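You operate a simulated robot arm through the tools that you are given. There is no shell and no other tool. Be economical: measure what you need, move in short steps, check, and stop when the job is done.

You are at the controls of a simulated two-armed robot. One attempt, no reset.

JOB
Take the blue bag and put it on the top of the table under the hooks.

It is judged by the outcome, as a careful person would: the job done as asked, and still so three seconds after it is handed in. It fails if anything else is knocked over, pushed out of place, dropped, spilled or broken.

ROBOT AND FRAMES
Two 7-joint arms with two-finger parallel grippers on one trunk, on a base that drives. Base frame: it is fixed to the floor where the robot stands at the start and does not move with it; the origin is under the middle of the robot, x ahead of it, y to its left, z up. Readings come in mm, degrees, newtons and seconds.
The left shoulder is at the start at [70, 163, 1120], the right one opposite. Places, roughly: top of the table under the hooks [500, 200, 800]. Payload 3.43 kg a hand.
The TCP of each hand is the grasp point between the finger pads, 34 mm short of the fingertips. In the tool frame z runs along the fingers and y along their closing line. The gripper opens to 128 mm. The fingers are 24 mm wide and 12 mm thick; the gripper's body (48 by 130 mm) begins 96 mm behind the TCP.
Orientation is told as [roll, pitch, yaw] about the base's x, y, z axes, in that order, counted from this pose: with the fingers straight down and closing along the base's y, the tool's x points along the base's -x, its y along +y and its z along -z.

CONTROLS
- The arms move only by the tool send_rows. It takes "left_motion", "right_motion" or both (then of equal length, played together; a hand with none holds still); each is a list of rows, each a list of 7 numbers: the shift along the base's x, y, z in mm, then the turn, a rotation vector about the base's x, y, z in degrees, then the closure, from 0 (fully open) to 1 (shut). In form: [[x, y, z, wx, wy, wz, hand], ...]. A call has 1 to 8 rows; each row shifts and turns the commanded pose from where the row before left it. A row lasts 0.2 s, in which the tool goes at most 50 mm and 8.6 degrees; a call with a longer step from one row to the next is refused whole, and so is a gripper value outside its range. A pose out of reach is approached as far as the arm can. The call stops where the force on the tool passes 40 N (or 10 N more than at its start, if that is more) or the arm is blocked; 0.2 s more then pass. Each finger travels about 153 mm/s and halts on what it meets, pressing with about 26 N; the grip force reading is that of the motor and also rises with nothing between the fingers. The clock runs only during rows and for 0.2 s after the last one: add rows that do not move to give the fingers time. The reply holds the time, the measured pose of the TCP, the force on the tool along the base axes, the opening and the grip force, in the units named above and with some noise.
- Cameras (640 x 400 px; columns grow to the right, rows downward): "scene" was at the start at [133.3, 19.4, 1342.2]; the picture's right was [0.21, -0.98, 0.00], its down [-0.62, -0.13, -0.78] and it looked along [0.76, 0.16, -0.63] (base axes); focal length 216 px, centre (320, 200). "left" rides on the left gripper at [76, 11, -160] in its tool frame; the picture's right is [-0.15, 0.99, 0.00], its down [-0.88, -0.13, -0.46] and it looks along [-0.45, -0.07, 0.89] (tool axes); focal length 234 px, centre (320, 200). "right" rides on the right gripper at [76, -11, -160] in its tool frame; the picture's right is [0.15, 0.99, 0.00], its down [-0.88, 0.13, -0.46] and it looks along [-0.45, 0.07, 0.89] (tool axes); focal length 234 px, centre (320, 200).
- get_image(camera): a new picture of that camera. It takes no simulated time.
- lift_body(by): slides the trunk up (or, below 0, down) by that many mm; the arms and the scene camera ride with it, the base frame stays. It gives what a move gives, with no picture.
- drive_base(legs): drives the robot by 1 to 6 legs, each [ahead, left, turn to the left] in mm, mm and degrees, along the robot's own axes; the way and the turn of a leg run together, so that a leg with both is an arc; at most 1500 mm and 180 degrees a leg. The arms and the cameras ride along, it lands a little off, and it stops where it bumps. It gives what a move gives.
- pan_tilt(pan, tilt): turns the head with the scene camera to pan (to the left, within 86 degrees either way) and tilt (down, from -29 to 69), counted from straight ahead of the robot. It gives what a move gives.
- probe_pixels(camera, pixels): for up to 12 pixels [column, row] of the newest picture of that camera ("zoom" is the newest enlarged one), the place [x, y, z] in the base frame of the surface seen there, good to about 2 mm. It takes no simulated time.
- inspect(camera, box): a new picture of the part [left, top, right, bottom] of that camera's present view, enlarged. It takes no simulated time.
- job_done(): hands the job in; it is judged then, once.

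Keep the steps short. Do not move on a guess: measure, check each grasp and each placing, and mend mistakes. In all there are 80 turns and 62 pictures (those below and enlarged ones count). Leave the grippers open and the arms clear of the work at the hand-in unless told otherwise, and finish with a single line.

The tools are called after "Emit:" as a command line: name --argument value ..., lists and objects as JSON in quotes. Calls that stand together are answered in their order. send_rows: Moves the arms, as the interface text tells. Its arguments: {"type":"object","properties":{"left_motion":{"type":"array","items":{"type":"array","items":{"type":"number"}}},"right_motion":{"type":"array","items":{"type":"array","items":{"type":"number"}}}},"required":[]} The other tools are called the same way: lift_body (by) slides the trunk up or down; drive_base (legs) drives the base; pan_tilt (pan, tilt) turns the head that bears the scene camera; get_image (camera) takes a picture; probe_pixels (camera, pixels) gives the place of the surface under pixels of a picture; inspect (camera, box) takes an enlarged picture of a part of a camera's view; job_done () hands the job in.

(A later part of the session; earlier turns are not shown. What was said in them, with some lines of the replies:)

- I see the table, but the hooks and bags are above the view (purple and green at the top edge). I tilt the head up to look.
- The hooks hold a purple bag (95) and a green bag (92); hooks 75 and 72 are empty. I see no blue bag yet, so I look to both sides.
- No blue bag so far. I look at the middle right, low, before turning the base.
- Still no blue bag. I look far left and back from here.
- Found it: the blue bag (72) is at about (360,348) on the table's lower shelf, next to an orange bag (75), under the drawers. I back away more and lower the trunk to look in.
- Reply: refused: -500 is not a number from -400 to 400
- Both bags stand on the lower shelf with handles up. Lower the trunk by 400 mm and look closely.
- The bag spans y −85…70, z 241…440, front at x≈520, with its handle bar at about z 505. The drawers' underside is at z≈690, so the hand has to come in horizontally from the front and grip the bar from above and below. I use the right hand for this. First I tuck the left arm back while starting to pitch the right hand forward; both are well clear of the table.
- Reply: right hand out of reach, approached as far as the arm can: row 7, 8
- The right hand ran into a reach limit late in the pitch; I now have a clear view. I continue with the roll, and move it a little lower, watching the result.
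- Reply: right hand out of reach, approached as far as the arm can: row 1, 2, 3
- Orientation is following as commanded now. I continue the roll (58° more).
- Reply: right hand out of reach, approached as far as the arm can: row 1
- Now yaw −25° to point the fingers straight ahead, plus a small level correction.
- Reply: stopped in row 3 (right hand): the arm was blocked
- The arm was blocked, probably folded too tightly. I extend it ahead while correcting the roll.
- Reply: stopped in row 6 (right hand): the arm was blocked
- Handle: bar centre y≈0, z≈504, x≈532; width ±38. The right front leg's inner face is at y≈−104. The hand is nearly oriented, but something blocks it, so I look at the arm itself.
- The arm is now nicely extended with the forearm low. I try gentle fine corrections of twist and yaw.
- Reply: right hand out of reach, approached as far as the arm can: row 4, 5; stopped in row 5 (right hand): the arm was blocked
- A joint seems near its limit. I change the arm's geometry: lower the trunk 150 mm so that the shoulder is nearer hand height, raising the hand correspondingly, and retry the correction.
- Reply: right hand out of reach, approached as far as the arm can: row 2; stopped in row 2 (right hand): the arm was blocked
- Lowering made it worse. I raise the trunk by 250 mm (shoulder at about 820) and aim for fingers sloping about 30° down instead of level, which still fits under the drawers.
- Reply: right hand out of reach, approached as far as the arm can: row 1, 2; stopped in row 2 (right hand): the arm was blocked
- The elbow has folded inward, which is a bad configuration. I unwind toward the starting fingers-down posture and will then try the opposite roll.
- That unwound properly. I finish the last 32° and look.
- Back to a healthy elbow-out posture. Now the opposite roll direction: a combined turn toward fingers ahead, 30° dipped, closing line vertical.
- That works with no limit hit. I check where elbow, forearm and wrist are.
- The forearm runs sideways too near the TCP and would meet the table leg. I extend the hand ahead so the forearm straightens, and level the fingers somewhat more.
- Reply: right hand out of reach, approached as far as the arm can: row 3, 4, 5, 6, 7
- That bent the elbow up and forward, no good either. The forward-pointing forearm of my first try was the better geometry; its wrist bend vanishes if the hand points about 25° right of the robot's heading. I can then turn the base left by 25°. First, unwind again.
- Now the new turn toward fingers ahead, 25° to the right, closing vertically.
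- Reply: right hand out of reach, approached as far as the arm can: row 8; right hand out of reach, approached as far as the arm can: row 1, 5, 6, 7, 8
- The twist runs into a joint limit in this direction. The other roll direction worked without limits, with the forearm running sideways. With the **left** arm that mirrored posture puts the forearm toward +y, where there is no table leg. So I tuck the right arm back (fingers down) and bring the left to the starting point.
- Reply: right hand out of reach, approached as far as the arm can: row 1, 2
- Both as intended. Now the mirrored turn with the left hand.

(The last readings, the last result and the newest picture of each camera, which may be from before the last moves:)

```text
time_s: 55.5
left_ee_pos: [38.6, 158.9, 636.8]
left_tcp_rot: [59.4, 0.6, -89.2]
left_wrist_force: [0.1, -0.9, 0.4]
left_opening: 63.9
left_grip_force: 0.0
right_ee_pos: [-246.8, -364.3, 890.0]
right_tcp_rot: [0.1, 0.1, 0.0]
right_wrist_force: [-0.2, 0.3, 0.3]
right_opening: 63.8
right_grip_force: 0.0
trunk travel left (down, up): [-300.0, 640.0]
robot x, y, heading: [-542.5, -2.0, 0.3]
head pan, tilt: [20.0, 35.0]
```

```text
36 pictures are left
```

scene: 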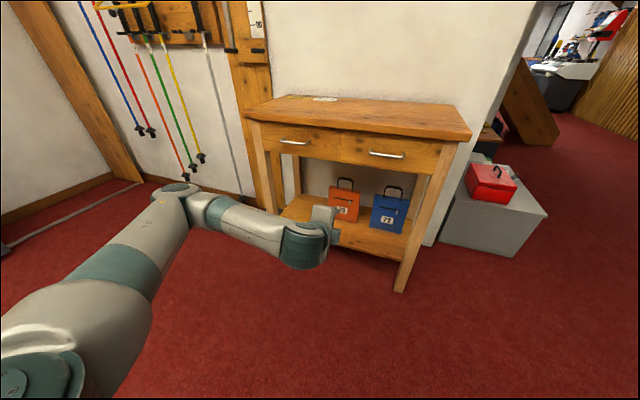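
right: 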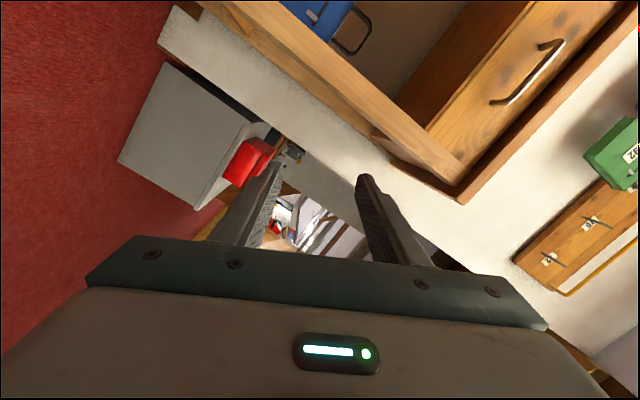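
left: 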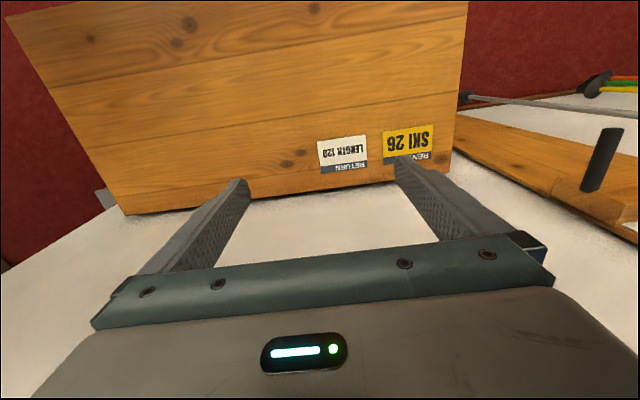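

Orientation [59,0,−89] is reached cleanly. I now flatten the dip by 12° in place to lower the wrist and forearm.

Emit:
send_rows --left_motion '[[0, 0, 0, 0, -4, 0, 0.5], [0, 0, 0, 0, -4, 0, 0.5], [0, 0, 0, 0, -4, 0, 0.5]]'

Emit:
get_image --camera "scene"

```text
time_s: 56.3
left_ee_pos: [38.1, 158.8, 637.0]
left_tcp_rot: [71.4, 0.6, -89.1]
left_wrist_force: [0.5, 0.4, 0.6]
left_opening: 63.6
left_grip_force: 0.1
right_ee_pos: [-246.0, -363.1, 891.0]
right_tcp_rot: [0.1, 0.1, -0.1]
right_wrist_force: [-0.4, -0.6, -0.3]
right_opening: 64.1
right_grip_force: 0.1
trunk travel left (down, up): [-300.0, 640.0]
robot x, y, heading: [-543.8, 1.9, 0.1]
head pan, tilt: [20.0, 35.0]
```

```text
35 pictures are left
```

scene: 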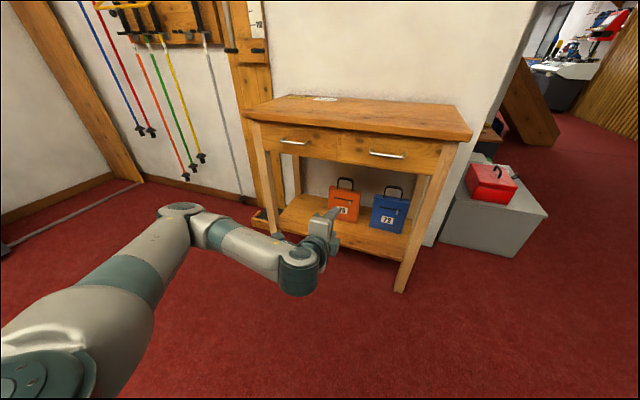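

Reached well; the wrist dropped. I measure the elbow, forearm and wrist surfaces.

Emit:
probe_pixels --camera "scene" --pixels '[[180, 207], [205, 218], [225, 222], [250, 232], [275, 244], [300, 250], [312, 243], [325, 225], [200, 240], [240, 258], [300, 285], [338, 211]]'

```text
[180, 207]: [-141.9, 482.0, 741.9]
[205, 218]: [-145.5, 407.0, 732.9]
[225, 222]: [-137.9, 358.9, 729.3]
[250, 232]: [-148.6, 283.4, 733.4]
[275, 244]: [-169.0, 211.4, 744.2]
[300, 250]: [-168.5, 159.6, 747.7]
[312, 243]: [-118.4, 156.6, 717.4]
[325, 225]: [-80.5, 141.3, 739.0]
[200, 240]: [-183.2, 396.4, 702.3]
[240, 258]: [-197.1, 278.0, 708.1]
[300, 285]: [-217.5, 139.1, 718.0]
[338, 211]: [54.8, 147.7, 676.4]
```

The forearm top is only 110 mm above the TCP, so at the bag (TCP z≈507) it clears the drawers by about 75 mm. Before driving I check the grey box and red case on the right against the tucked right hand, and lower the trunk by 130 mm.

Emit:
probe_pixels --camera "scene" --pixels '[[442, 240], [515, 255], [545, 215], [468, 190], [500, 203], [400, 285], [465, 135], [268, 200], [388, 156], [250, 115]]'

Emit:
lift_body --by -130

```text
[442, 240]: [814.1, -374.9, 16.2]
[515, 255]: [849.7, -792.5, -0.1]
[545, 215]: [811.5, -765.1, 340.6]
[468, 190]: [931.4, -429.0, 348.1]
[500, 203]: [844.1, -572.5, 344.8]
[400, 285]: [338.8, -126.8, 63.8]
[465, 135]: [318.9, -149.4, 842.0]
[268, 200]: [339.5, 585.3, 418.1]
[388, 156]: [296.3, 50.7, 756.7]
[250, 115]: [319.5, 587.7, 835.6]
```

```text
time_s: 57.9
left_ee_pos: [37.6, 159.1, 506.5]
left_tcp_rot: [71.5, 0.4, -89.1]
left_wrist_force: [-0.1, 0.1, -0.1]
left_opening: 63.9
left_grip_force: 0.0
right_ee_pos: [-246.2, -364.2, 761.0]
right_tcp_rot: [0.3, 0.0, -0.2]
right_wrist_force: [-0.1, -0.3, -0.5]
right_opening: 64.0
right_grip_force: 0.0
trunk travel left (down, up): [-170.0, 770.0]
robot x, y, heading: [-541.8, 2.7, 0.2]
head pan, tilt: [20.0, 35.0]
```

TCP z is 506.5, and the box is far off (x>810). I drive 159 mm right and 300 mm ahead, stopping about 160 mm before the handle.

Emit:
drive_base --legs '[[0, -160, 0], [300, 0, 0]]'

Emit:
get_image --camera "left"

Emit:
pan_tilt --pan 20 --tilt 50

Emit:
get_image --camera "scene"

```text
time_s: 59.5
left_ee_pos: [42.2, 11.7, 506.6]
left_tcp_rot: [71.5, 0.4, -89.3]
left_wrist_force: [0.3, 0.1, -0.5]
left_opening: 63.8
left_grip_force: 0.0
right_ee_pos: [-243.9, -509.1, 761.2]
right_tcp_rot: [0.0, 0.0, -0.1]
right_wrist_force: [0.7, 0.1, -0.7]
right_opening: 63.9
right_grip_force: 0.1
trunk travel left (down, up): [-170.0, 770.0]
robot x, y, heading: [-538.0, -145.0, 0.0]
head pan, tilt: [20.0, 35.0]
stopped in leg 1: the robot was blocked; the commanded pose is now the measured one
```

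```text
34 pictures are left
```

left: 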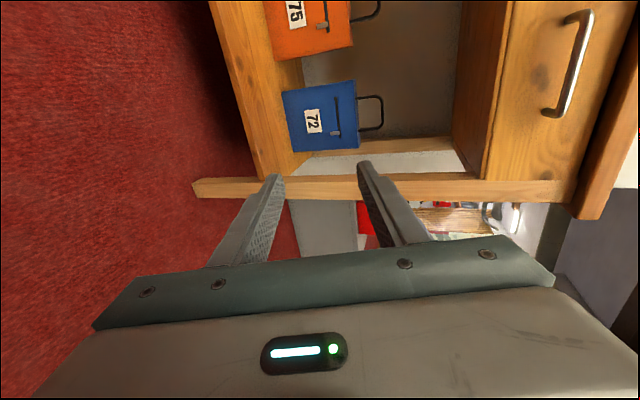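

```text
time_s: 60.3
left_ee_pos: [42.2, 13.1, 505.6]
left_tcp_rot: [71.4, 0.5, -89.3]
left_wrist_force: [0.4, 0.5, 0.2]
left_opening: 64.3
left_grip_force: 0.1
right_ee_pos: [-243.7, -508.5, 760.9]
right_tcp_rot: [0.2, 0.0, -0.3]
right_wrist_force: [0.4, 0.3, -0.3]
right_opening: 64.4
right_grip_force: 0.0
trunk travel left (down, up): [-170.0, 770.0]
robot x, y, heading: [-540.5, -145.1, 0.2]
head pan, tilt: [20.0, 50.0]
```

```text
33 pictures are left
```

scene: 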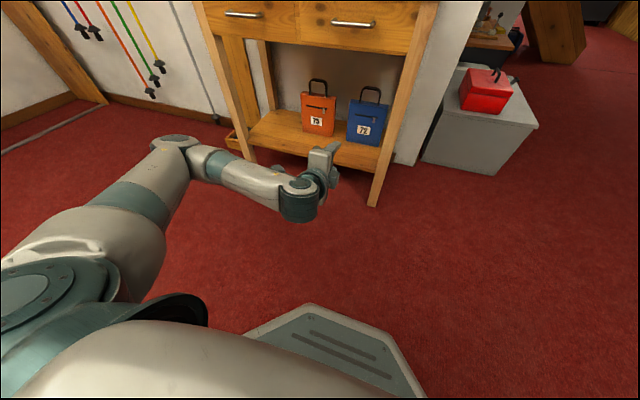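

The drive was blocked at y=−145: probably the wooden chest on the right. I look there to see whether anything is touched.

Emit:
pan_tilt --pan -86 --tilt 50

Emit:
get_image --camera "scene"

```text
time_s: 62.1
left_ee_pos: [41.6, 13.3, 506.4]
left_tcp_rot: [71.3, 0.5, -89.3]
left_wrist_force: [-0.8, -0.3, 0.3]
left_opening: 64.0
left_grip_force: 0.1
right_ee_pos: [-244.2, -508.3, 760.7]
right_tcp_rot: [0.1, 0.0, -0.2]
right_wrist_force: [0.2, -0.7, -0.4]
right_opening: 64.1
right_grip_force: 0.1
trunk travel left (down, up): [-170.0, 770.0]
robot x, y, heading: [-536.1, -143.7, -0.2]
head pan, tilt: [-85.9, 50.0]
```

```text
32 pictures are left
```

scene: 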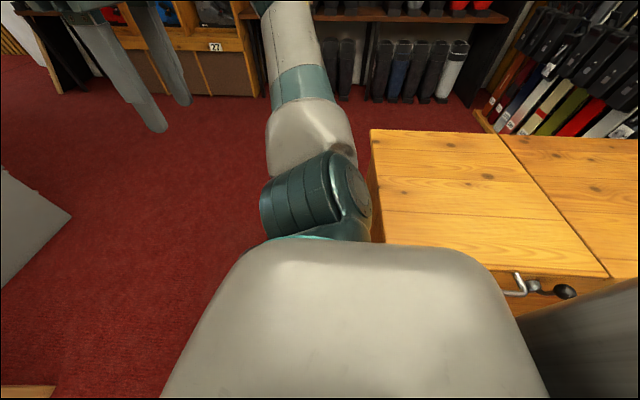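

The base touched the bench beside/behind it (it sits at x ≤ about −540). I move 8 mm off it to the left, go ahead 300 mm, and only then correct sideways.

Emit:
drive_base --legs '[[0, 8, 0], [300, 0, 0]]'

Emit:
get_image --camera "scene"

```text
time_s: 64.5
left_ee_pos: [340.5, 15.9, 506.0]
left_tcp_rot: [71.4, 0.5, -89.5]
left_wrist_force: [0.2, -0.4, 0.2]
left_opening: 64.0
left_grip_force: 0.0
right_ee_pos: [49.9, -503.6, 761.9]
right_tcp_rot: [0.2, 0.1, -0.6]
right_wrist_force: [-0.2, -0.9, -0.7]
right_opening: 63.9
right_grip_force: 0.0
trunk travel left (down, up): [-170.0, 770.0]
robot x, y, heading: [-239.8, -134.6, -0.4]
head pan, tilt: [-85.9, 50.0]
```

```text
31 pictures are left
```

scene: 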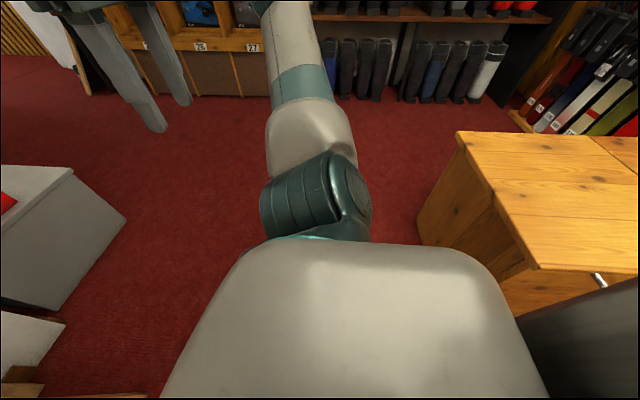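

Clear. Now the sideways correction −16 mm (TCP to y≈0), then a look with the left camera.

Emit:
drive_base --legs '[[0, -15, 0.4]]'

Emit:
pan_tilt --pan 25 --tilt 40

Emit:
get_image --camera "left"

Emit:
get_image --camera "scene"

```text
time_s: 65.2
left_ee_pos: [338.6, 5.6, 506.6]
left_tcp_rot: [71.4, 0.5, -89.2]
left_wrist_force: [0.0, -0.3, -0.3]
left_opening: 63.8
left_grip_force: 0.1
right_ee_pos: [53.6, -516.9, 761.5]
right_tcp_rot: [0.2, 0.1, -0.2]
right_wrist_force: [0.2, -0.3, 0.4]
right_opening: 64.3
right_grip_force: 0.1
trunk travel left (down, up): [-170.0, 770.0]
robot x, y, heading: [-242.0, -153.5, 0.1]
head pan, tilt: [-85.9, 50.0]
```

```text
time_s: 67.1
left_ee_pos: [337.8, 4.9, 506.8]
left_tcp_rot: [71.5, 0.4, -89.2]
left_wrist_force: [0.0, 0.2, 0.4]
left_opening: 64.0
left_grip_force: 0.1
right_ee_pos: [54.2, -516.6, 760.8]
right_tcp_rot: [0.1, 0.2, -0.2]
right_wrist_force: [0.4, 0.3, -0.2]
right_opening: 64.0
right_grip_force: 0.1
trunk travel left (down, up): [-170.0, 770.0]
robot x, y, heading: [-241.2, -151.4, 0.1]
head pan, tilt: [25.0, 40.0]
```

```text
30 pictures are left
```

left: 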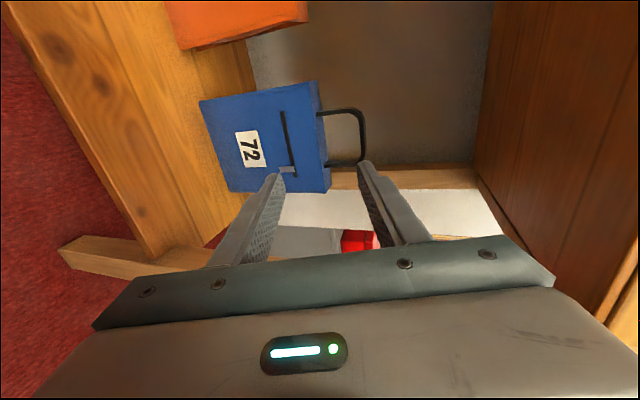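

```text
29 pictures are left
```

scene: 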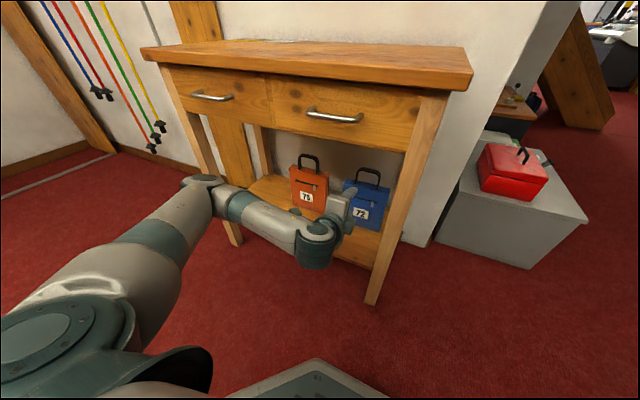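

The bag and handle are clearly seen; I measure the bar at (362,135) and its posts in the left picture.

Emit:
probe_pixels --camera "left" --pixels '[[359, 135], [362, 135], [365, 135], [361, 120], [361, 150], [340, 111], [345, 163], [316, 92], [324, 180], [319, 135], [505, 150], [210, 45]]'

Emit:
inspect --camera "left" --box '[290, 80, 390, 200]'

```text
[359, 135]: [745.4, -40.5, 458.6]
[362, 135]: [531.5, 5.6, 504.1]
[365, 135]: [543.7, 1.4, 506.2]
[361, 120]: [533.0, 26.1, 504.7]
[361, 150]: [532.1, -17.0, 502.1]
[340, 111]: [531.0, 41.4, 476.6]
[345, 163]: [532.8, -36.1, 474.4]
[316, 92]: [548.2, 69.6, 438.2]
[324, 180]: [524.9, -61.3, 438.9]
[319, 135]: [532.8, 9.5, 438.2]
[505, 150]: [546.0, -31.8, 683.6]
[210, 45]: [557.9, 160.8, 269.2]
```

```text
3.33 times, centred on (340, 140) of left
```

zoom: 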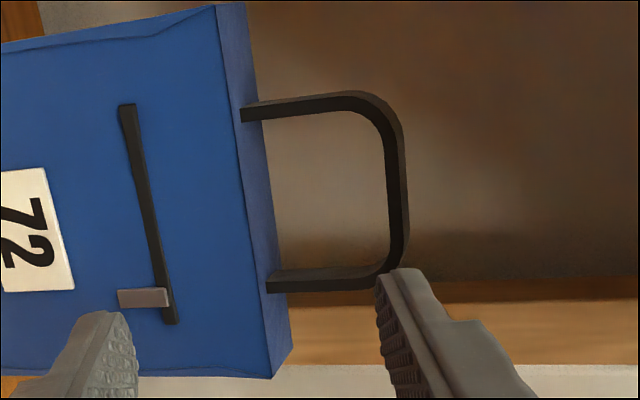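

The bar is a flat strip: front x≈531, back ≈547, z≈498–507, centre y≈3. For a flush grip I level the fingers further (about 14°) in place, and shift y by −3.

Emit:
send_rows --left_motion '[[0, -1, 0, 0, -4, 0, 0.5], [0, -1, 0, 0, -4, 0, 0.5], [0, 0, 0, 0, -4, 0, 0.5], [0, 0, -2, 0, -4, 0, 0.5]]'

```text
time_s: 68.1
left_ee_pos: [339.2, 2.8, 503.6]
left_tcp_rot: [87.4, 0.3, -89.0]
left_wrist_force: [0.1, 0.2, 0.2]
left_opening: 64.2
left_grip_force: 0.1
right_ee_pos: [54.5, -516.7, 761.9]
right_tcp_rot: [0.1, 0.2, -0.1]
right_wrist_force: [0.2, -0.7, -0.1]
right_opening: 63.9
right_grip_force: 0.1
trunk travel left (down, up): [-170.0, 770.0]
robot x, y, heading: [-237.3, -150.3, 0.1]
head pan, tilt: [25.0, 40.0]
```

Fully level now. Drive ahead 130 mm (tips then at about x 503, before the bar) and check.

Emit:
drive_base --legs '[[130, 0, 0]]'

Emit:
get_image --camera "scene"

Emit:
get_image --camera "left"

```text
time_s: 69.4
left_ee_pos: [468.5, 0.4, 502.9]
left_tcp_rot: [87.4, 0.3, -89.3]
left_wrist_force: [-0.1, 0.2, 0.7]
left_opening: 64.0
left_grip_force: 0.0
right_ee_pos: [181.6, -517.3, 761.7]
right_tcp_rot: [0.1, 0.1, -0.3]
right_wrist_force: [-0.1, -0.6, 0.0]
right_opening: 64.2
right_grip_force: 0.1
trunk travel left (down, up): [-170.0, 770.0]
robot x, y, heading: [-115.2, -152.5, 0.0]
head pan, tilt: [25.0, 40.0]
```

```text
27 pictures are left
```

scene: 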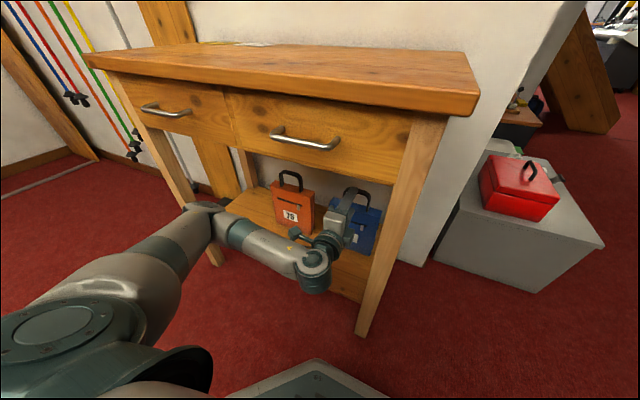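

```text
26 pictures are left
```

left: 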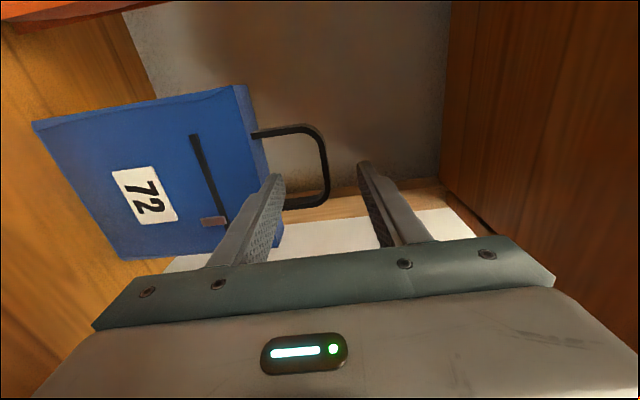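

The bar lies between the two fingers' planes (z 502 vs TCP 503) and the forearm is well below the drawers. Ahead 71 mm so the TCP lands on the bar.

Emit:
drive_base --legs '[[71, 0, 0]]'

Emit:
get_image --camera "left"

Emit:
get_image --camera "scene"

```text
time_s: 70.5
left_ee_pos: [542.8, 0.2, 503.7]
left_tcp_rot: [87.4, 0.3, -89.3]
left_wrist_force: [0.5, -0.4, 0.6]
left_opening: 64.2
left_grip_force: 0.1
right_ee_pos: [255.1, -517.8, 761.3]
right_tcp_rot: [0.2, 0.0, -0.4]
right_wrist_force: [1.1, -0.1, 0.2]
right_opening: 64.3
right_grip_force: 0.1
trunk travel left (down, up): [-170.0, 770.0]
robot x, y, heading: [-37.5, -152.7, -0.2]
head pan, tilt: [25.0, 40.0]
```

```text
25 pictures are left
```

left: 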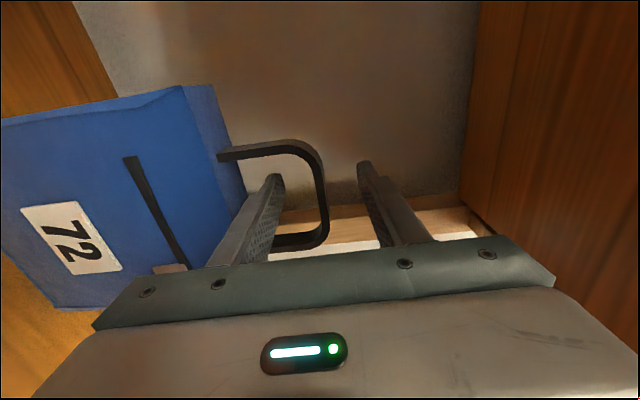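

```text
24 pictures are left
```

scene: 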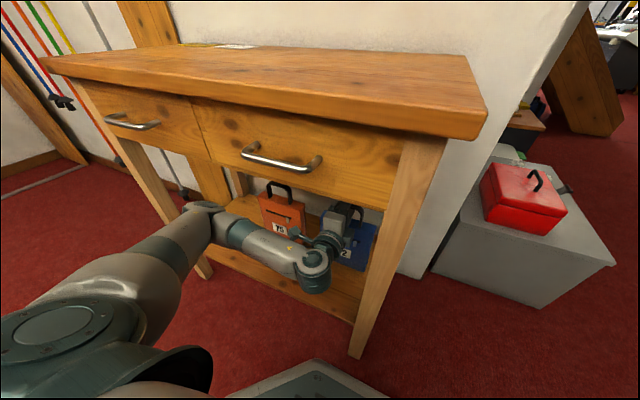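

The lower finger is through the handle's loop and the upper one over the bar. Close the hand.

Emit:
send_rows --left_motion '[[0, 0, 0, 0, 0, 0, 0.7], [0, 0, 0, 0, 0, 0, 0.85], [0, 0, 0, 0, 0, 0, 1], [0, 0, 0, 0, 0, 0, 1], [0, 0, 0, 0, 0, 0, 1]]'

Emit:
get_image --camera "left"

```text
time_s: 71.7
left_ee_pos: [542.6, 1.7, 504.6]
left_tcp_rot: [87.7, 0.2, -89.3]
left_wrist_force: [2.5, 1.6, 11.0]
left_opening: 6.3
left_grip_force: 25.7
right_ee_pos: [255.1, -518.5, 762.2]
right_tcp_rot: [0.1, 0.0, -0.4]
right_wrist_force: [-0.3, 1.0, 0.3]
right_opening: 64.1
right_grip_force: 0.0
trunk travel left (down, up): [-170.0, 770.0]
robot x, y, heading: [-40.2, -151.2, -0.1]
head pan, tilt: [25.0, 40.0]
```

```text
23 pictures are left
```

left: 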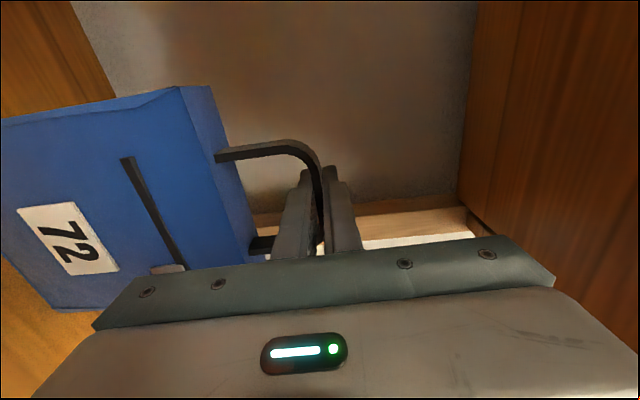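

The bar is gripped (6.3 mm between the pads, 26 N). Lift 40 mm, then shift 15 mm left for clearance from the right leg.

Emit:
send_rows --left_motion '[[0, 0, 5, 0, 0, 0, 1], [0, 0, 7, 0, 0, 0, 1], [0, 0, 10, 0, 0, 0, 1], [0, 0, 10, 0, 0, 0, 1], [0, 0, 8, 0, 0, 0, 1], [0, 8, 0, 0, 0, 0, 1], [0, 7, 0, 0, 0, 0, 1], [0, 0, 0, 0, 0, 0, 1]]'

Emit:
get_image --camera "left"

Emit:
inspect --camera "scene" --box '[190, 150, 430, 370]'

```text
time_s: 73.5
left_ee_pos: [540.3, 16.1, 541.4]
left_tcp_rot: [87.4, 0.2, -89.3]
left_wrist_force: [-0.2, 0.5, -5.5]
left_opening: 6.0
left_grip_force: 25.6
right_ee_pos: [253.7, -518.1, 761.0]
right_tcp_rot: [0.1, 0.2, -0.4]
right_wrist_force: [-0.6, 0.7, -0.4]
right_opening: 64.1
right_grip_force: 0.1
trunk travel left (down, up): [-170.0, 770.0]
robot x, y, heading: [-37.6, -151.7, -0.2]
head pan, tilt: [25.0, 40.0]
```

```text
22 pictures are left
```

left: 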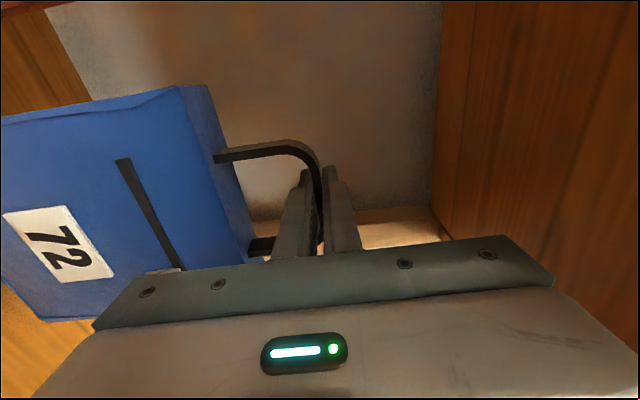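

```text
1.82 times, centred on (310, 260) of scene
```

zoom: 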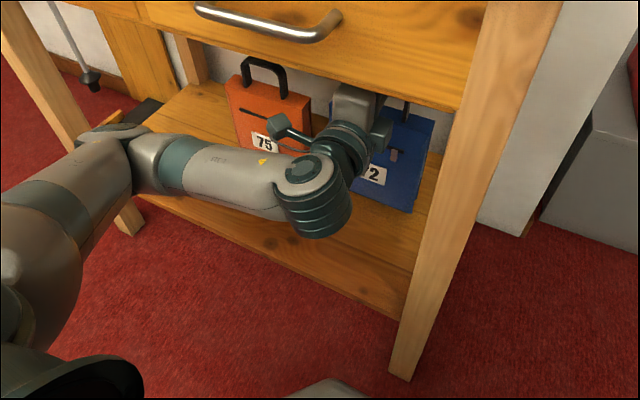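

Bag lifted clear (5.5 N, about 0.6 kg), hanging straight, bottom about 37 mm above the shelf, right edge at y≈−65. Back out 200 mm straight, then 200 mm more with a shift to the left (away from the bench).

Emit:
drive_base --legs '[[-200, 0, 0]]'

Emit:
get_image --camera "scene"

```text
time_s: 75.0
left_ee_pos: [342.3, 17.1, 543.0]
left_tcp_rot: [87.4, 0.3, -89.1]
left_wrist_force: [0.1, 0.2, -6.0]
left_opening: 5.8
left_grip_force: 26.0
right_ee_pos: [56.2, -516.6, 762.0]
right_tcp_rot: [0.1, 0.0, -0.3]
right_wrist_force: [-0.2, -0.7, 0.4]
right_opening: 63.9
right_grip_force: 0.1
trunk travel left (down, up): [-170.0, 770.0]
robot x, y, heading: [-237.6, -150.9, -0.1]
head pan, tilt: [25.0, 40.0]
```

```text
20 pictures are left
```

scene: 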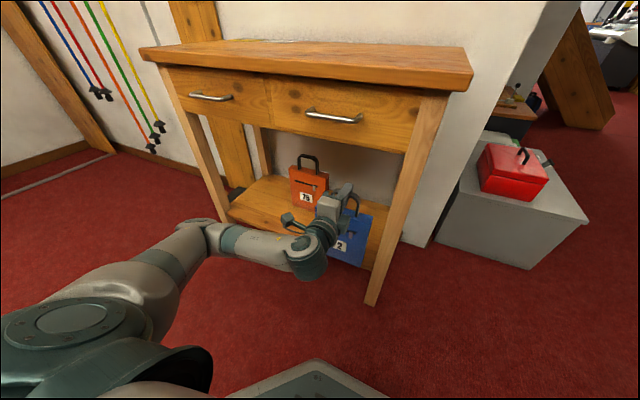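

Emit:
drive_base --legs '[[-60, 0, 0], [-190, 170, 0]]'

Emit:
get_image --camera "scene"

```text
time_s: 77.5
left_ee_pos: [90.9, 185.7, 541.9]
left_tcp_rot: [87.4, 0.2, -89.3]
left_wrist_force: [-0.1, -0.5, -5.5]
left_opening: 5.9
left_grip_force: 26.2
right_ee_pos: [-194.5, -347.0, 761.7]
right_tcp_rot: [0.1, 0.2, -0.3]
right_wrist_force: [0.5, 1.1, -0.3]
right_opening: 64.2
right_grip_force: 0.0
trunk travel left (down, up): [-170.0, 770.0]
robot x, y, heading: [-487.8, 19.7, -0.1]
head pan, tilt: [25.0, 40.0]
```

```text
19 pictures are left
```

scene: 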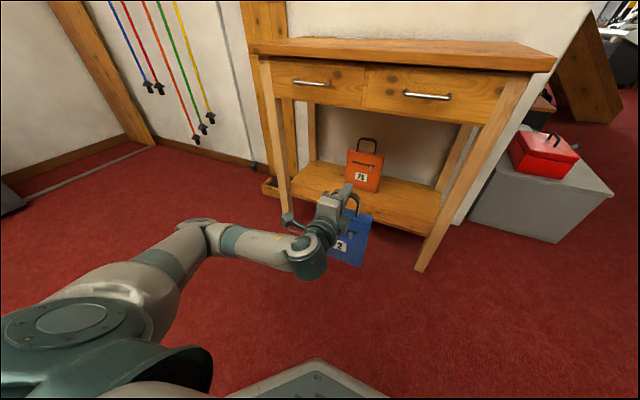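

The bag is out and free. Raise the trunk 400 + 215 mm (table top z≈850, bag hangs 263 mm below the TCP).

Emit:
lift_body --by 400

Emit:
lift_body --by 215

Emit:
pan_tilt --pan 15 --tilt 40

Emit:
get_image --camera "scene"

```text
time_s: 81.3
left_ee_pos: [91.7, 185.6, 941.8]
left_tcp_rot: [87.5, 0.3, -89.3]
left_wrist_force: [0.3, 0.4, -5.0]
left_opening: 6.1
left_grip_force: 26.0
right_ee_pos: [-194.1, -348.6, 1161.2]
right_tcp_rot: [0.1, 0.2, -0.3]
right_wrist_force: [0.4, -0.1, 0.7]
right_opening: 63.9
right_grip_force: 0.0
trunk travel left (down, up): [-570.0, 370.0]
robot x, y, heading: [-490.6, 17.2, 0.1]
head pan, tilt: [25.0, 40.0]
```

```text
time_s: 83.6
left_ee_pos: [91.7, 185.5, 1158.2]
left_tcp_rot: [87.5, 0.1, -89.2]
left_wrist_force: [-0.8, -0.4, -5.8]
left_opening: 5.8
left_grip_force: 25.9
right_ee_pos: [-194.5, -347.4, 1376.3]
right_tcp_rot: [0.1, 0.2, -0.2]
right_wrist_force: [0.0, -0.3, -0.7]
right_opening: 64.1
right_grip_force: 0.0
trunk travel left (down, up): [-785.0, 155.0]
robot x, y, heading: [-487.8, 15.7, -0.2]
head pan, tilt: [25.0, 40.0]
```

```text
time_s: 84.3
left_ee_pos: [90.5, 186.8, 1157.7]
left_tcp_rot: [87.4, 0.2, -89.3]
left_wrist_force: [-0.9, -1.1, -4.9]
left_opening: 6.0
left_grip_force: 26.0
right_ee_pos: [-194.4, -347.6, 1376.2]
right_tcp_rot: [0.2, 0.2, -0.3]
right_wrist_force: [-0.8, -0.2, 0.8]
right_opening: 63.9
right_grip_force: 0.0
trunk travel left (down, up): [-785.0, 155.0]
robot x, y, heading: [-486.9, 15.9, -0.1]
head pan, tilt: [15.0, 40.0]
```

```text
18 pictures are left
```

scene: 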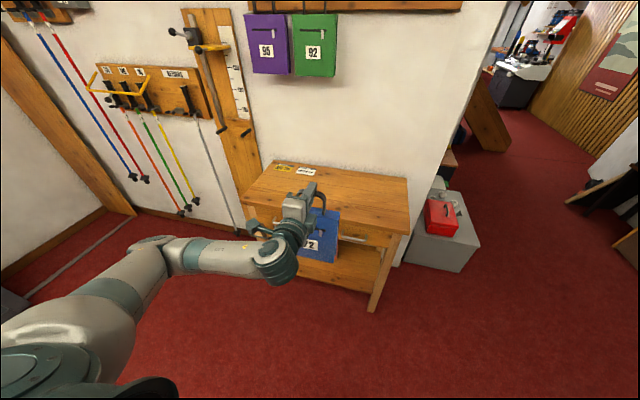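

The bag's bottom is at about 895, 45 mm above the table. Drive ahead 410 mm.

Emit:
drive_base --legs '[[250, 0, 0]]'

Emit:
get_image --camera "scene"

```text
time_s: 86.1
left_ee_pos: [339.8, 184.3, 1157.8]
left_tcp_rot: [87.3, 0.2, -89.4]
left_wrist_force: [-0.4, 0.3, -5.3]
left_opening: 5.8
left_grip_force: 26.5
right_ee_pos: [53.2, -349.3, 1377.0]
right_tcp_rot: [0.1, 0.1, -0.4]
right_wrist_force: [0.0, -0.2, 0.5]
right_opening: 63.8
right_grip_force: 0.1
trunk travel left (down, up): [-785.0, 155.0]
robot x, y, heading: [-238.6, 17.3, -0.1]
head pan, tilt: [15.0, 40.0]
```

```text
17 pictures are left
```

scene: 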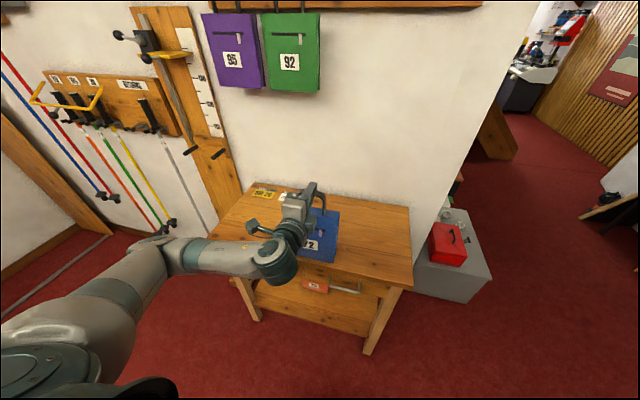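

Emit:
drive_base --legs '[[155, 0, 0]]'

Emit:
get_image --camera "scene"

```text
time_s: 87.5
left_ee_pos: [493.1, 183.0, 1158.5]
left_tcp_rot: [87.3, 0.2, -89.4]
left_wrist_force: [-0.1, 0.3, -4.4]
left_opening: 5.5
left_grip_force: 26.0
right_ee_pos: [205.4, -349.7, 1376.4]
right_tcp_rot: [0.2, 0.0, -0.5]
right_wrist_force: [-0.9, -0.1, 0.4]
right_opening: 63.6
right_grip_force: 0.0
trunk travel left (down, up): [-785.0, 155.0]
robot x, y, heading: [-85.2, 16.2, -0.4]
head pan, tilt: [15.0, 40.0]
```

```text
16 pictures are left
```

scene: 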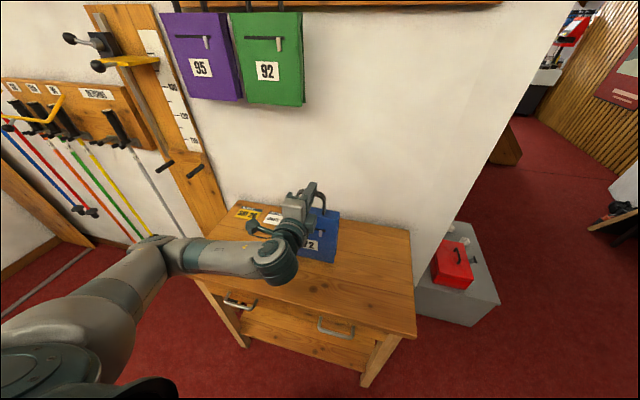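

Over the table top at (500, 183). I measure the table height beside the bag, then lower gently with the arm.

Emit:
probe_pixels --camera "scene" --pixels '[[360, 250], [330, 275], [345, 230], [320, 255], [335, 215]]'

Emit:
send_rows --left_motion '[[0, 0, -5, 0, 0, 0, 1], [0, 0, -5, 0, 0, 0, 1], [0, 0, -5, 0, 0, 0, 1], [0, 0, -5, 0, 0, 0, 1], [0, 0, -5, 0, 0, 0, 1], [0, 0, -5, 0, 0, 0, 1], [0, 0, -4, 0, 0, 0, 1], [0, 0, 0, 0, 0, 0, 1]]'

```text
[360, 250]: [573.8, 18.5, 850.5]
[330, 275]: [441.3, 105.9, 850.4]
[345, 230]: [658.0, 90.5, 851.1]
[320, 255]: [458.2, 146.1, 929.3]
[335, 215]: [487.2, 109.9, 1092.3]
```

```text
time_s: 89.3
left_ee_pos: [493.3, 181.9, 1122.1]
left_tcp_rot: [87.3, 0.2, -89.5]
left_wrist_force: [-0.1, 0.4, -4.5]
left_opening: 5.8
left_grip_force: 26.1
right_ee_pos: [206.6, -349.7, 1376.7]
right_tcp_rot: [0.3, 0.1, -0.4]
right_wrist_force: [0.4, 0.8, 0.5]
right_opening: 64.1
right_grip_force: 0.1
trunk travel left (down, up): [-785.0, 155.0]
robot x, y, heading: [-87.1, 13.1, -0.4]
head pan, tilt: [15.0, 40.0]
```

4.5 N still hanging, bottom about 8 mm above. The bag may tilt slightly; I look closer.

Emit:
inspect --camera "scene" --box '[240, 170, 400, 290]'

Emit:
get_image --camera "left"

```text
3.33 times, centred on (320, 230) of scene
```

zoom: 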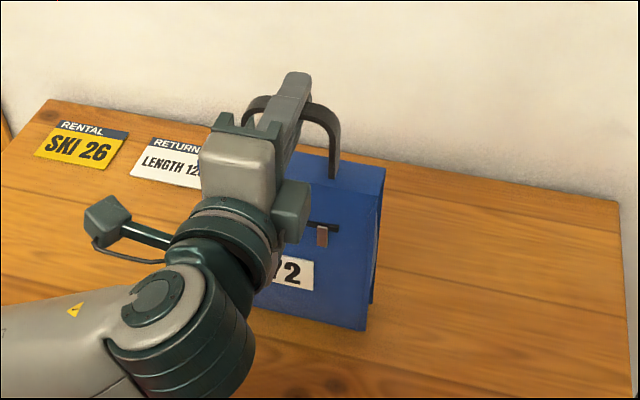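

```text
14 pictures are left
```

left: 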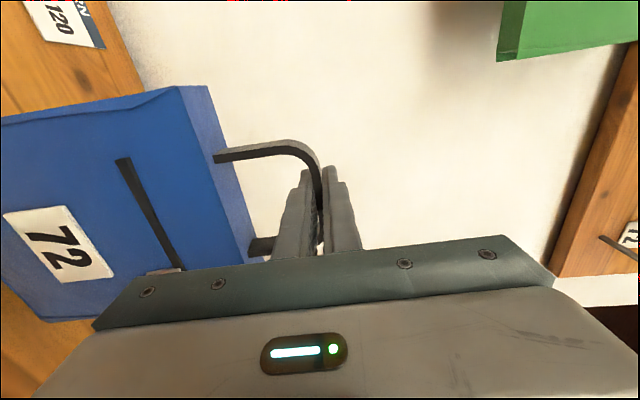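

Emit:
probe_pixels --camera "zoom" --pixels '[[365, 190], [360, 250], [350, 320], [372, 165], [376, 290], [372, 300], [340, 350]]'

Emit:
send_rows --left_motion '[[0, 0, -3, 0, 0, 0, 1], [0, 0, -2, 0, 0, 0, 1], [0, 0, 0, 0, 0, 0, 1]]'

```text
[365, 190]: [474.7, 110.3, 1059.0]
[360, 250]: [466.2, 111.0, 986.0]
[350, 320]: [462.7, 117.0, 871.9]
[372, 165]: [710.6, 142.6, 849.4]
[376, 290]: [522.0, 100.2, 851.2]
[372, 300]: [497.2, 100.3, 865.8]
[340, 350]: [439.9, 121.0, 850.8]
```

```text
time_s: 90.1
left_ee_pos: [494.7, 182.8, 1117.3]
left_tcp_rot: [87.3, 0.3, -89.5]
left_wrist_force: [0.2, -0.9, -5.2]
left_opening: 6.0
left_grip_force: 26.0
right_ee_pos: [207.1, -348.7, 1375.4]
right_tcp_rot: [0.3, 0.0, -0.5]
right_wrist_force: [1.2, -0.4, 0.5]
right_opening: 64.1
right_grip_force: 0.1
trunk travel left (down, up): [-785.0, 155.0]
robot x, y, heading: [-85.2, 21.5, -0.4]
head pan, tilt: [15.0, 40.0]
```

Tilted about 4° (bottom toward the robot). I rotate the hand by −3.5° about y to straighten it, then lower in 2 mm steps until the load goes off.

Emit:
send_rows --left_motion '[[0, 0, 2, 0, -1.8, 0, 1], [0, 0, 0, 0, -1.7, 0, 1], [0, 0, -2, 0, 0, 0, 1], [0, 0, -2, 0, 0, 0, 1], [0, 0, 0, 0, 0, 0, 1]]'

```text
time_s: 91.3
left_ee_pos: [493.8, 181.9, 1115.6]
left_tcp_rot: [90.8, 0.2, -89.4]
left_wrist_force: [0.5, 0.4, -5.8]
left_opening: 6.1
left_grip_force: 26.1
right_ee_pos: [206.2, -349.9, 1376.2]
right_tcp_rot: [0.2, 0.1, -0.5]
right_wrist_force: [0.0, 0.1, -0.8]
right_opening: 64.1
right_grip_force: 0.1
trunk travel left (down, up): [-785.0, 155.0]
robot x, y, heading: [-89.2, 15.9, -0.5]
head pan, tilt: [15.0, 40.0]
```

Emit:
send_rows --left_motion '[[0, 0, -1.5, 0, 0, 0, 1], [0, 0, -1, 0, 0, 0, 1], [0, 0, 0, 0, 0, 0, 1]]'

```text
time_s: 92.1
left_ee_pos: [492.8, 183.9, 1115.8]
left_tcp_rot: [91.1, 0.2, -89.4]
left_wrist_force: [1.0, 0.5, 4.5]
left_opening: 5.8
left_grip_force: 25.7
right_ee_pos: [206.3, -349.4, 1377.2]
right_tcp_rot: [0.1, 0.1, -0.4]
right_wrist_force: [1.0, -0.4, -0.1]
right_opening: 63.8
right_grip_force: 0.1
trunk travel left (down, up): [-785.0, 155.0]
robot x, y, heading: [-84.1, 18.1, -0.2]
head pan, tilt: [15.0, 40.0]
```

Force changed from −5.8 to +4.5 N: the bag stands on the table. Open the hand to 60 mm (the lower finger stays above the bag's top).

Emit:
send_rows --left_motion '[[0, 0, 0, 0, 0, 0, 0.9], [0, 0, 0, 0, 0, 0, 0.75], [0, 0, 0, 0, 0, 0, 0.55], [0, 0, 0, 0, 0, 0, 0.55], [0, 0, 0, 0, 0, 0, 0.55]]'

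Emit:
get_image --camera "left"

Emit:
inspect --camera "scene" --box '[240, 170, 400, 290]'

```text
time_s: 93.3
left_ee_pos: [493.3, 183.3, 1114.3]
left_tcp_rot: [90.9, 0.2, -89.4]
left_wrist_force: [0.0, 0.3, -0.1]
left_opening: 57.5
left_grip_force: 0.1
right_ee_pos: [206.7, -349.6, 1376.4]
right_tcp_rot: [0.2, 0.2, -0.5]
right_wrist_force: [0.2, -0.3, 0.2]
right_opening: 64.2
right_grip_force: 0.1
trunk travel left (down, up): [-785.0, 155.0]
robot x, y, heading: [-84.5, 17.7, -0.3]
head pan, tilt: [15.0, 40.0]
```

```text
13 pictures are left
```

left: 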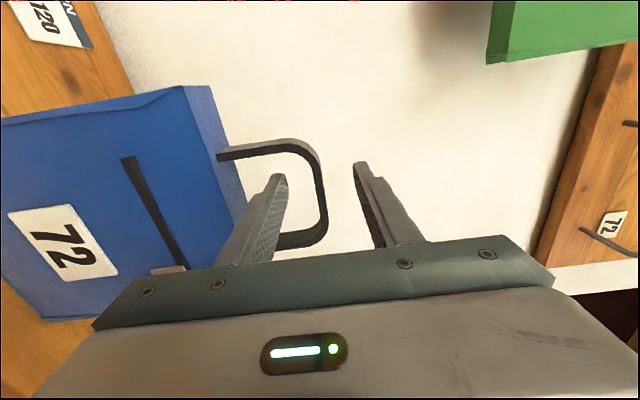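

```text
3.33 times, centred on (320, 230) of scene
```

zoom: 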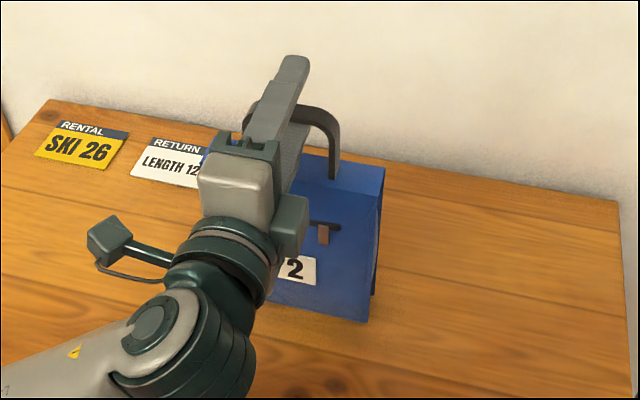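

The bag stands upright, free of the fingers (force zero). Back straight out 300 mm and check.

Emit:
drive_base --legs '[[-120, 0, 0], [-180, 0, 0]]'

Emit:
send_rows --left_motion '[[-5, 0, 0, 0, 0, 0, 0.3], [-5, 0, 0, 0, 0, 0, 0], [0, 0, 0, 0, 0, 0, 0]]' --right_motion '[[0, 0, 0, 0, 0, 0, 0.3], [0, 0, 0, 0, 0, 0, 0], [0, 0, 0, 0, 0, 0, 0]]'

Emit:
get_image --camera "scene"

Emit:
get_image --camera "left"

```text
time_s: 95.7
left_ee_pos: [196.0, 183.3, 1113.2]
left_tcp_rot: [90.8, 0.1, -89.6]
left_wrist_force: [0.7, -0.5, 1.2]
left_opening: 57.5
left_grip_force: 0.0
right_ee_pos: [-91.3, -349.3, 1376.1]
right_tcp_rot: [0.2, 0.3, -0.6]
right_wrist_force: [-0.3, 0.0, -0.1]
right_opening: 64.2
right_grip_force: 0.1
trunk travel left (down, up): [-785.0, 155.0]
robot x, y, heading: [-385.8, 18.7, -0.3]
head pan, tilt: [15.0, 40.0]
```

```text
time_s: 96.5
left_ee_pos: [184.9, 182.2, 1114.6]
left_tcp_rot: [90.8, 0.1, -89.6]
left_wrist_force: [-0.3, -0.8, 0.3]
left_opening: 128.2
left_grip_force: 0.2
right_ee_pos: [-94.0, -349.4, 1375.4]
right_tcp_rot: [0.3, 0.1, -0.7]
right_wrist_force: [-0.8, 1.0, -0.3]
right_opening: 128.0
right_grip_force: 0.0
trunk travel left (down, up): [-785.0, 155.0]
robot x, y, heading: [-384.9, 18.0, -0.7]
head pan, tilt: [15.0, 40.0]
```

```text
11 pictures are left
```

scene: 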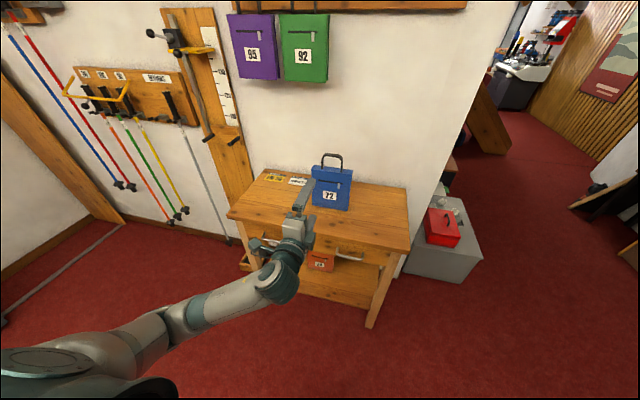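

```text
10 pictures are left
```

left: 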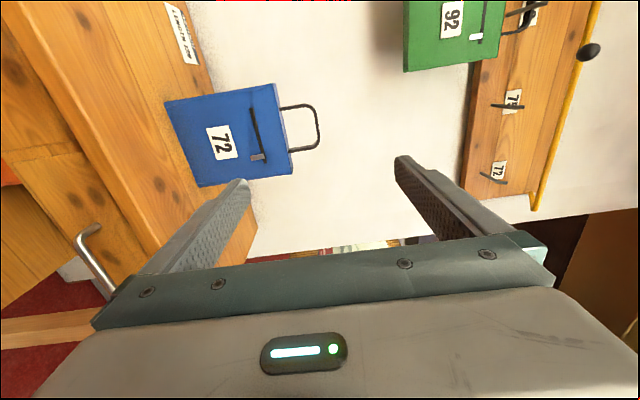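

The blue bag stands upright on the table top. The orange, green and purple bags and everything else are in place. Both hands are open and clear. Handing in.

Emit:
job_done

```text
The job is handed in.
```

The blue bag (72) stands upright on the table top under the hooks and both hands are open and clear; the base bumped the wooden bench once, stopped there, and I saw no sign that the bench moved, though I did not measure it.
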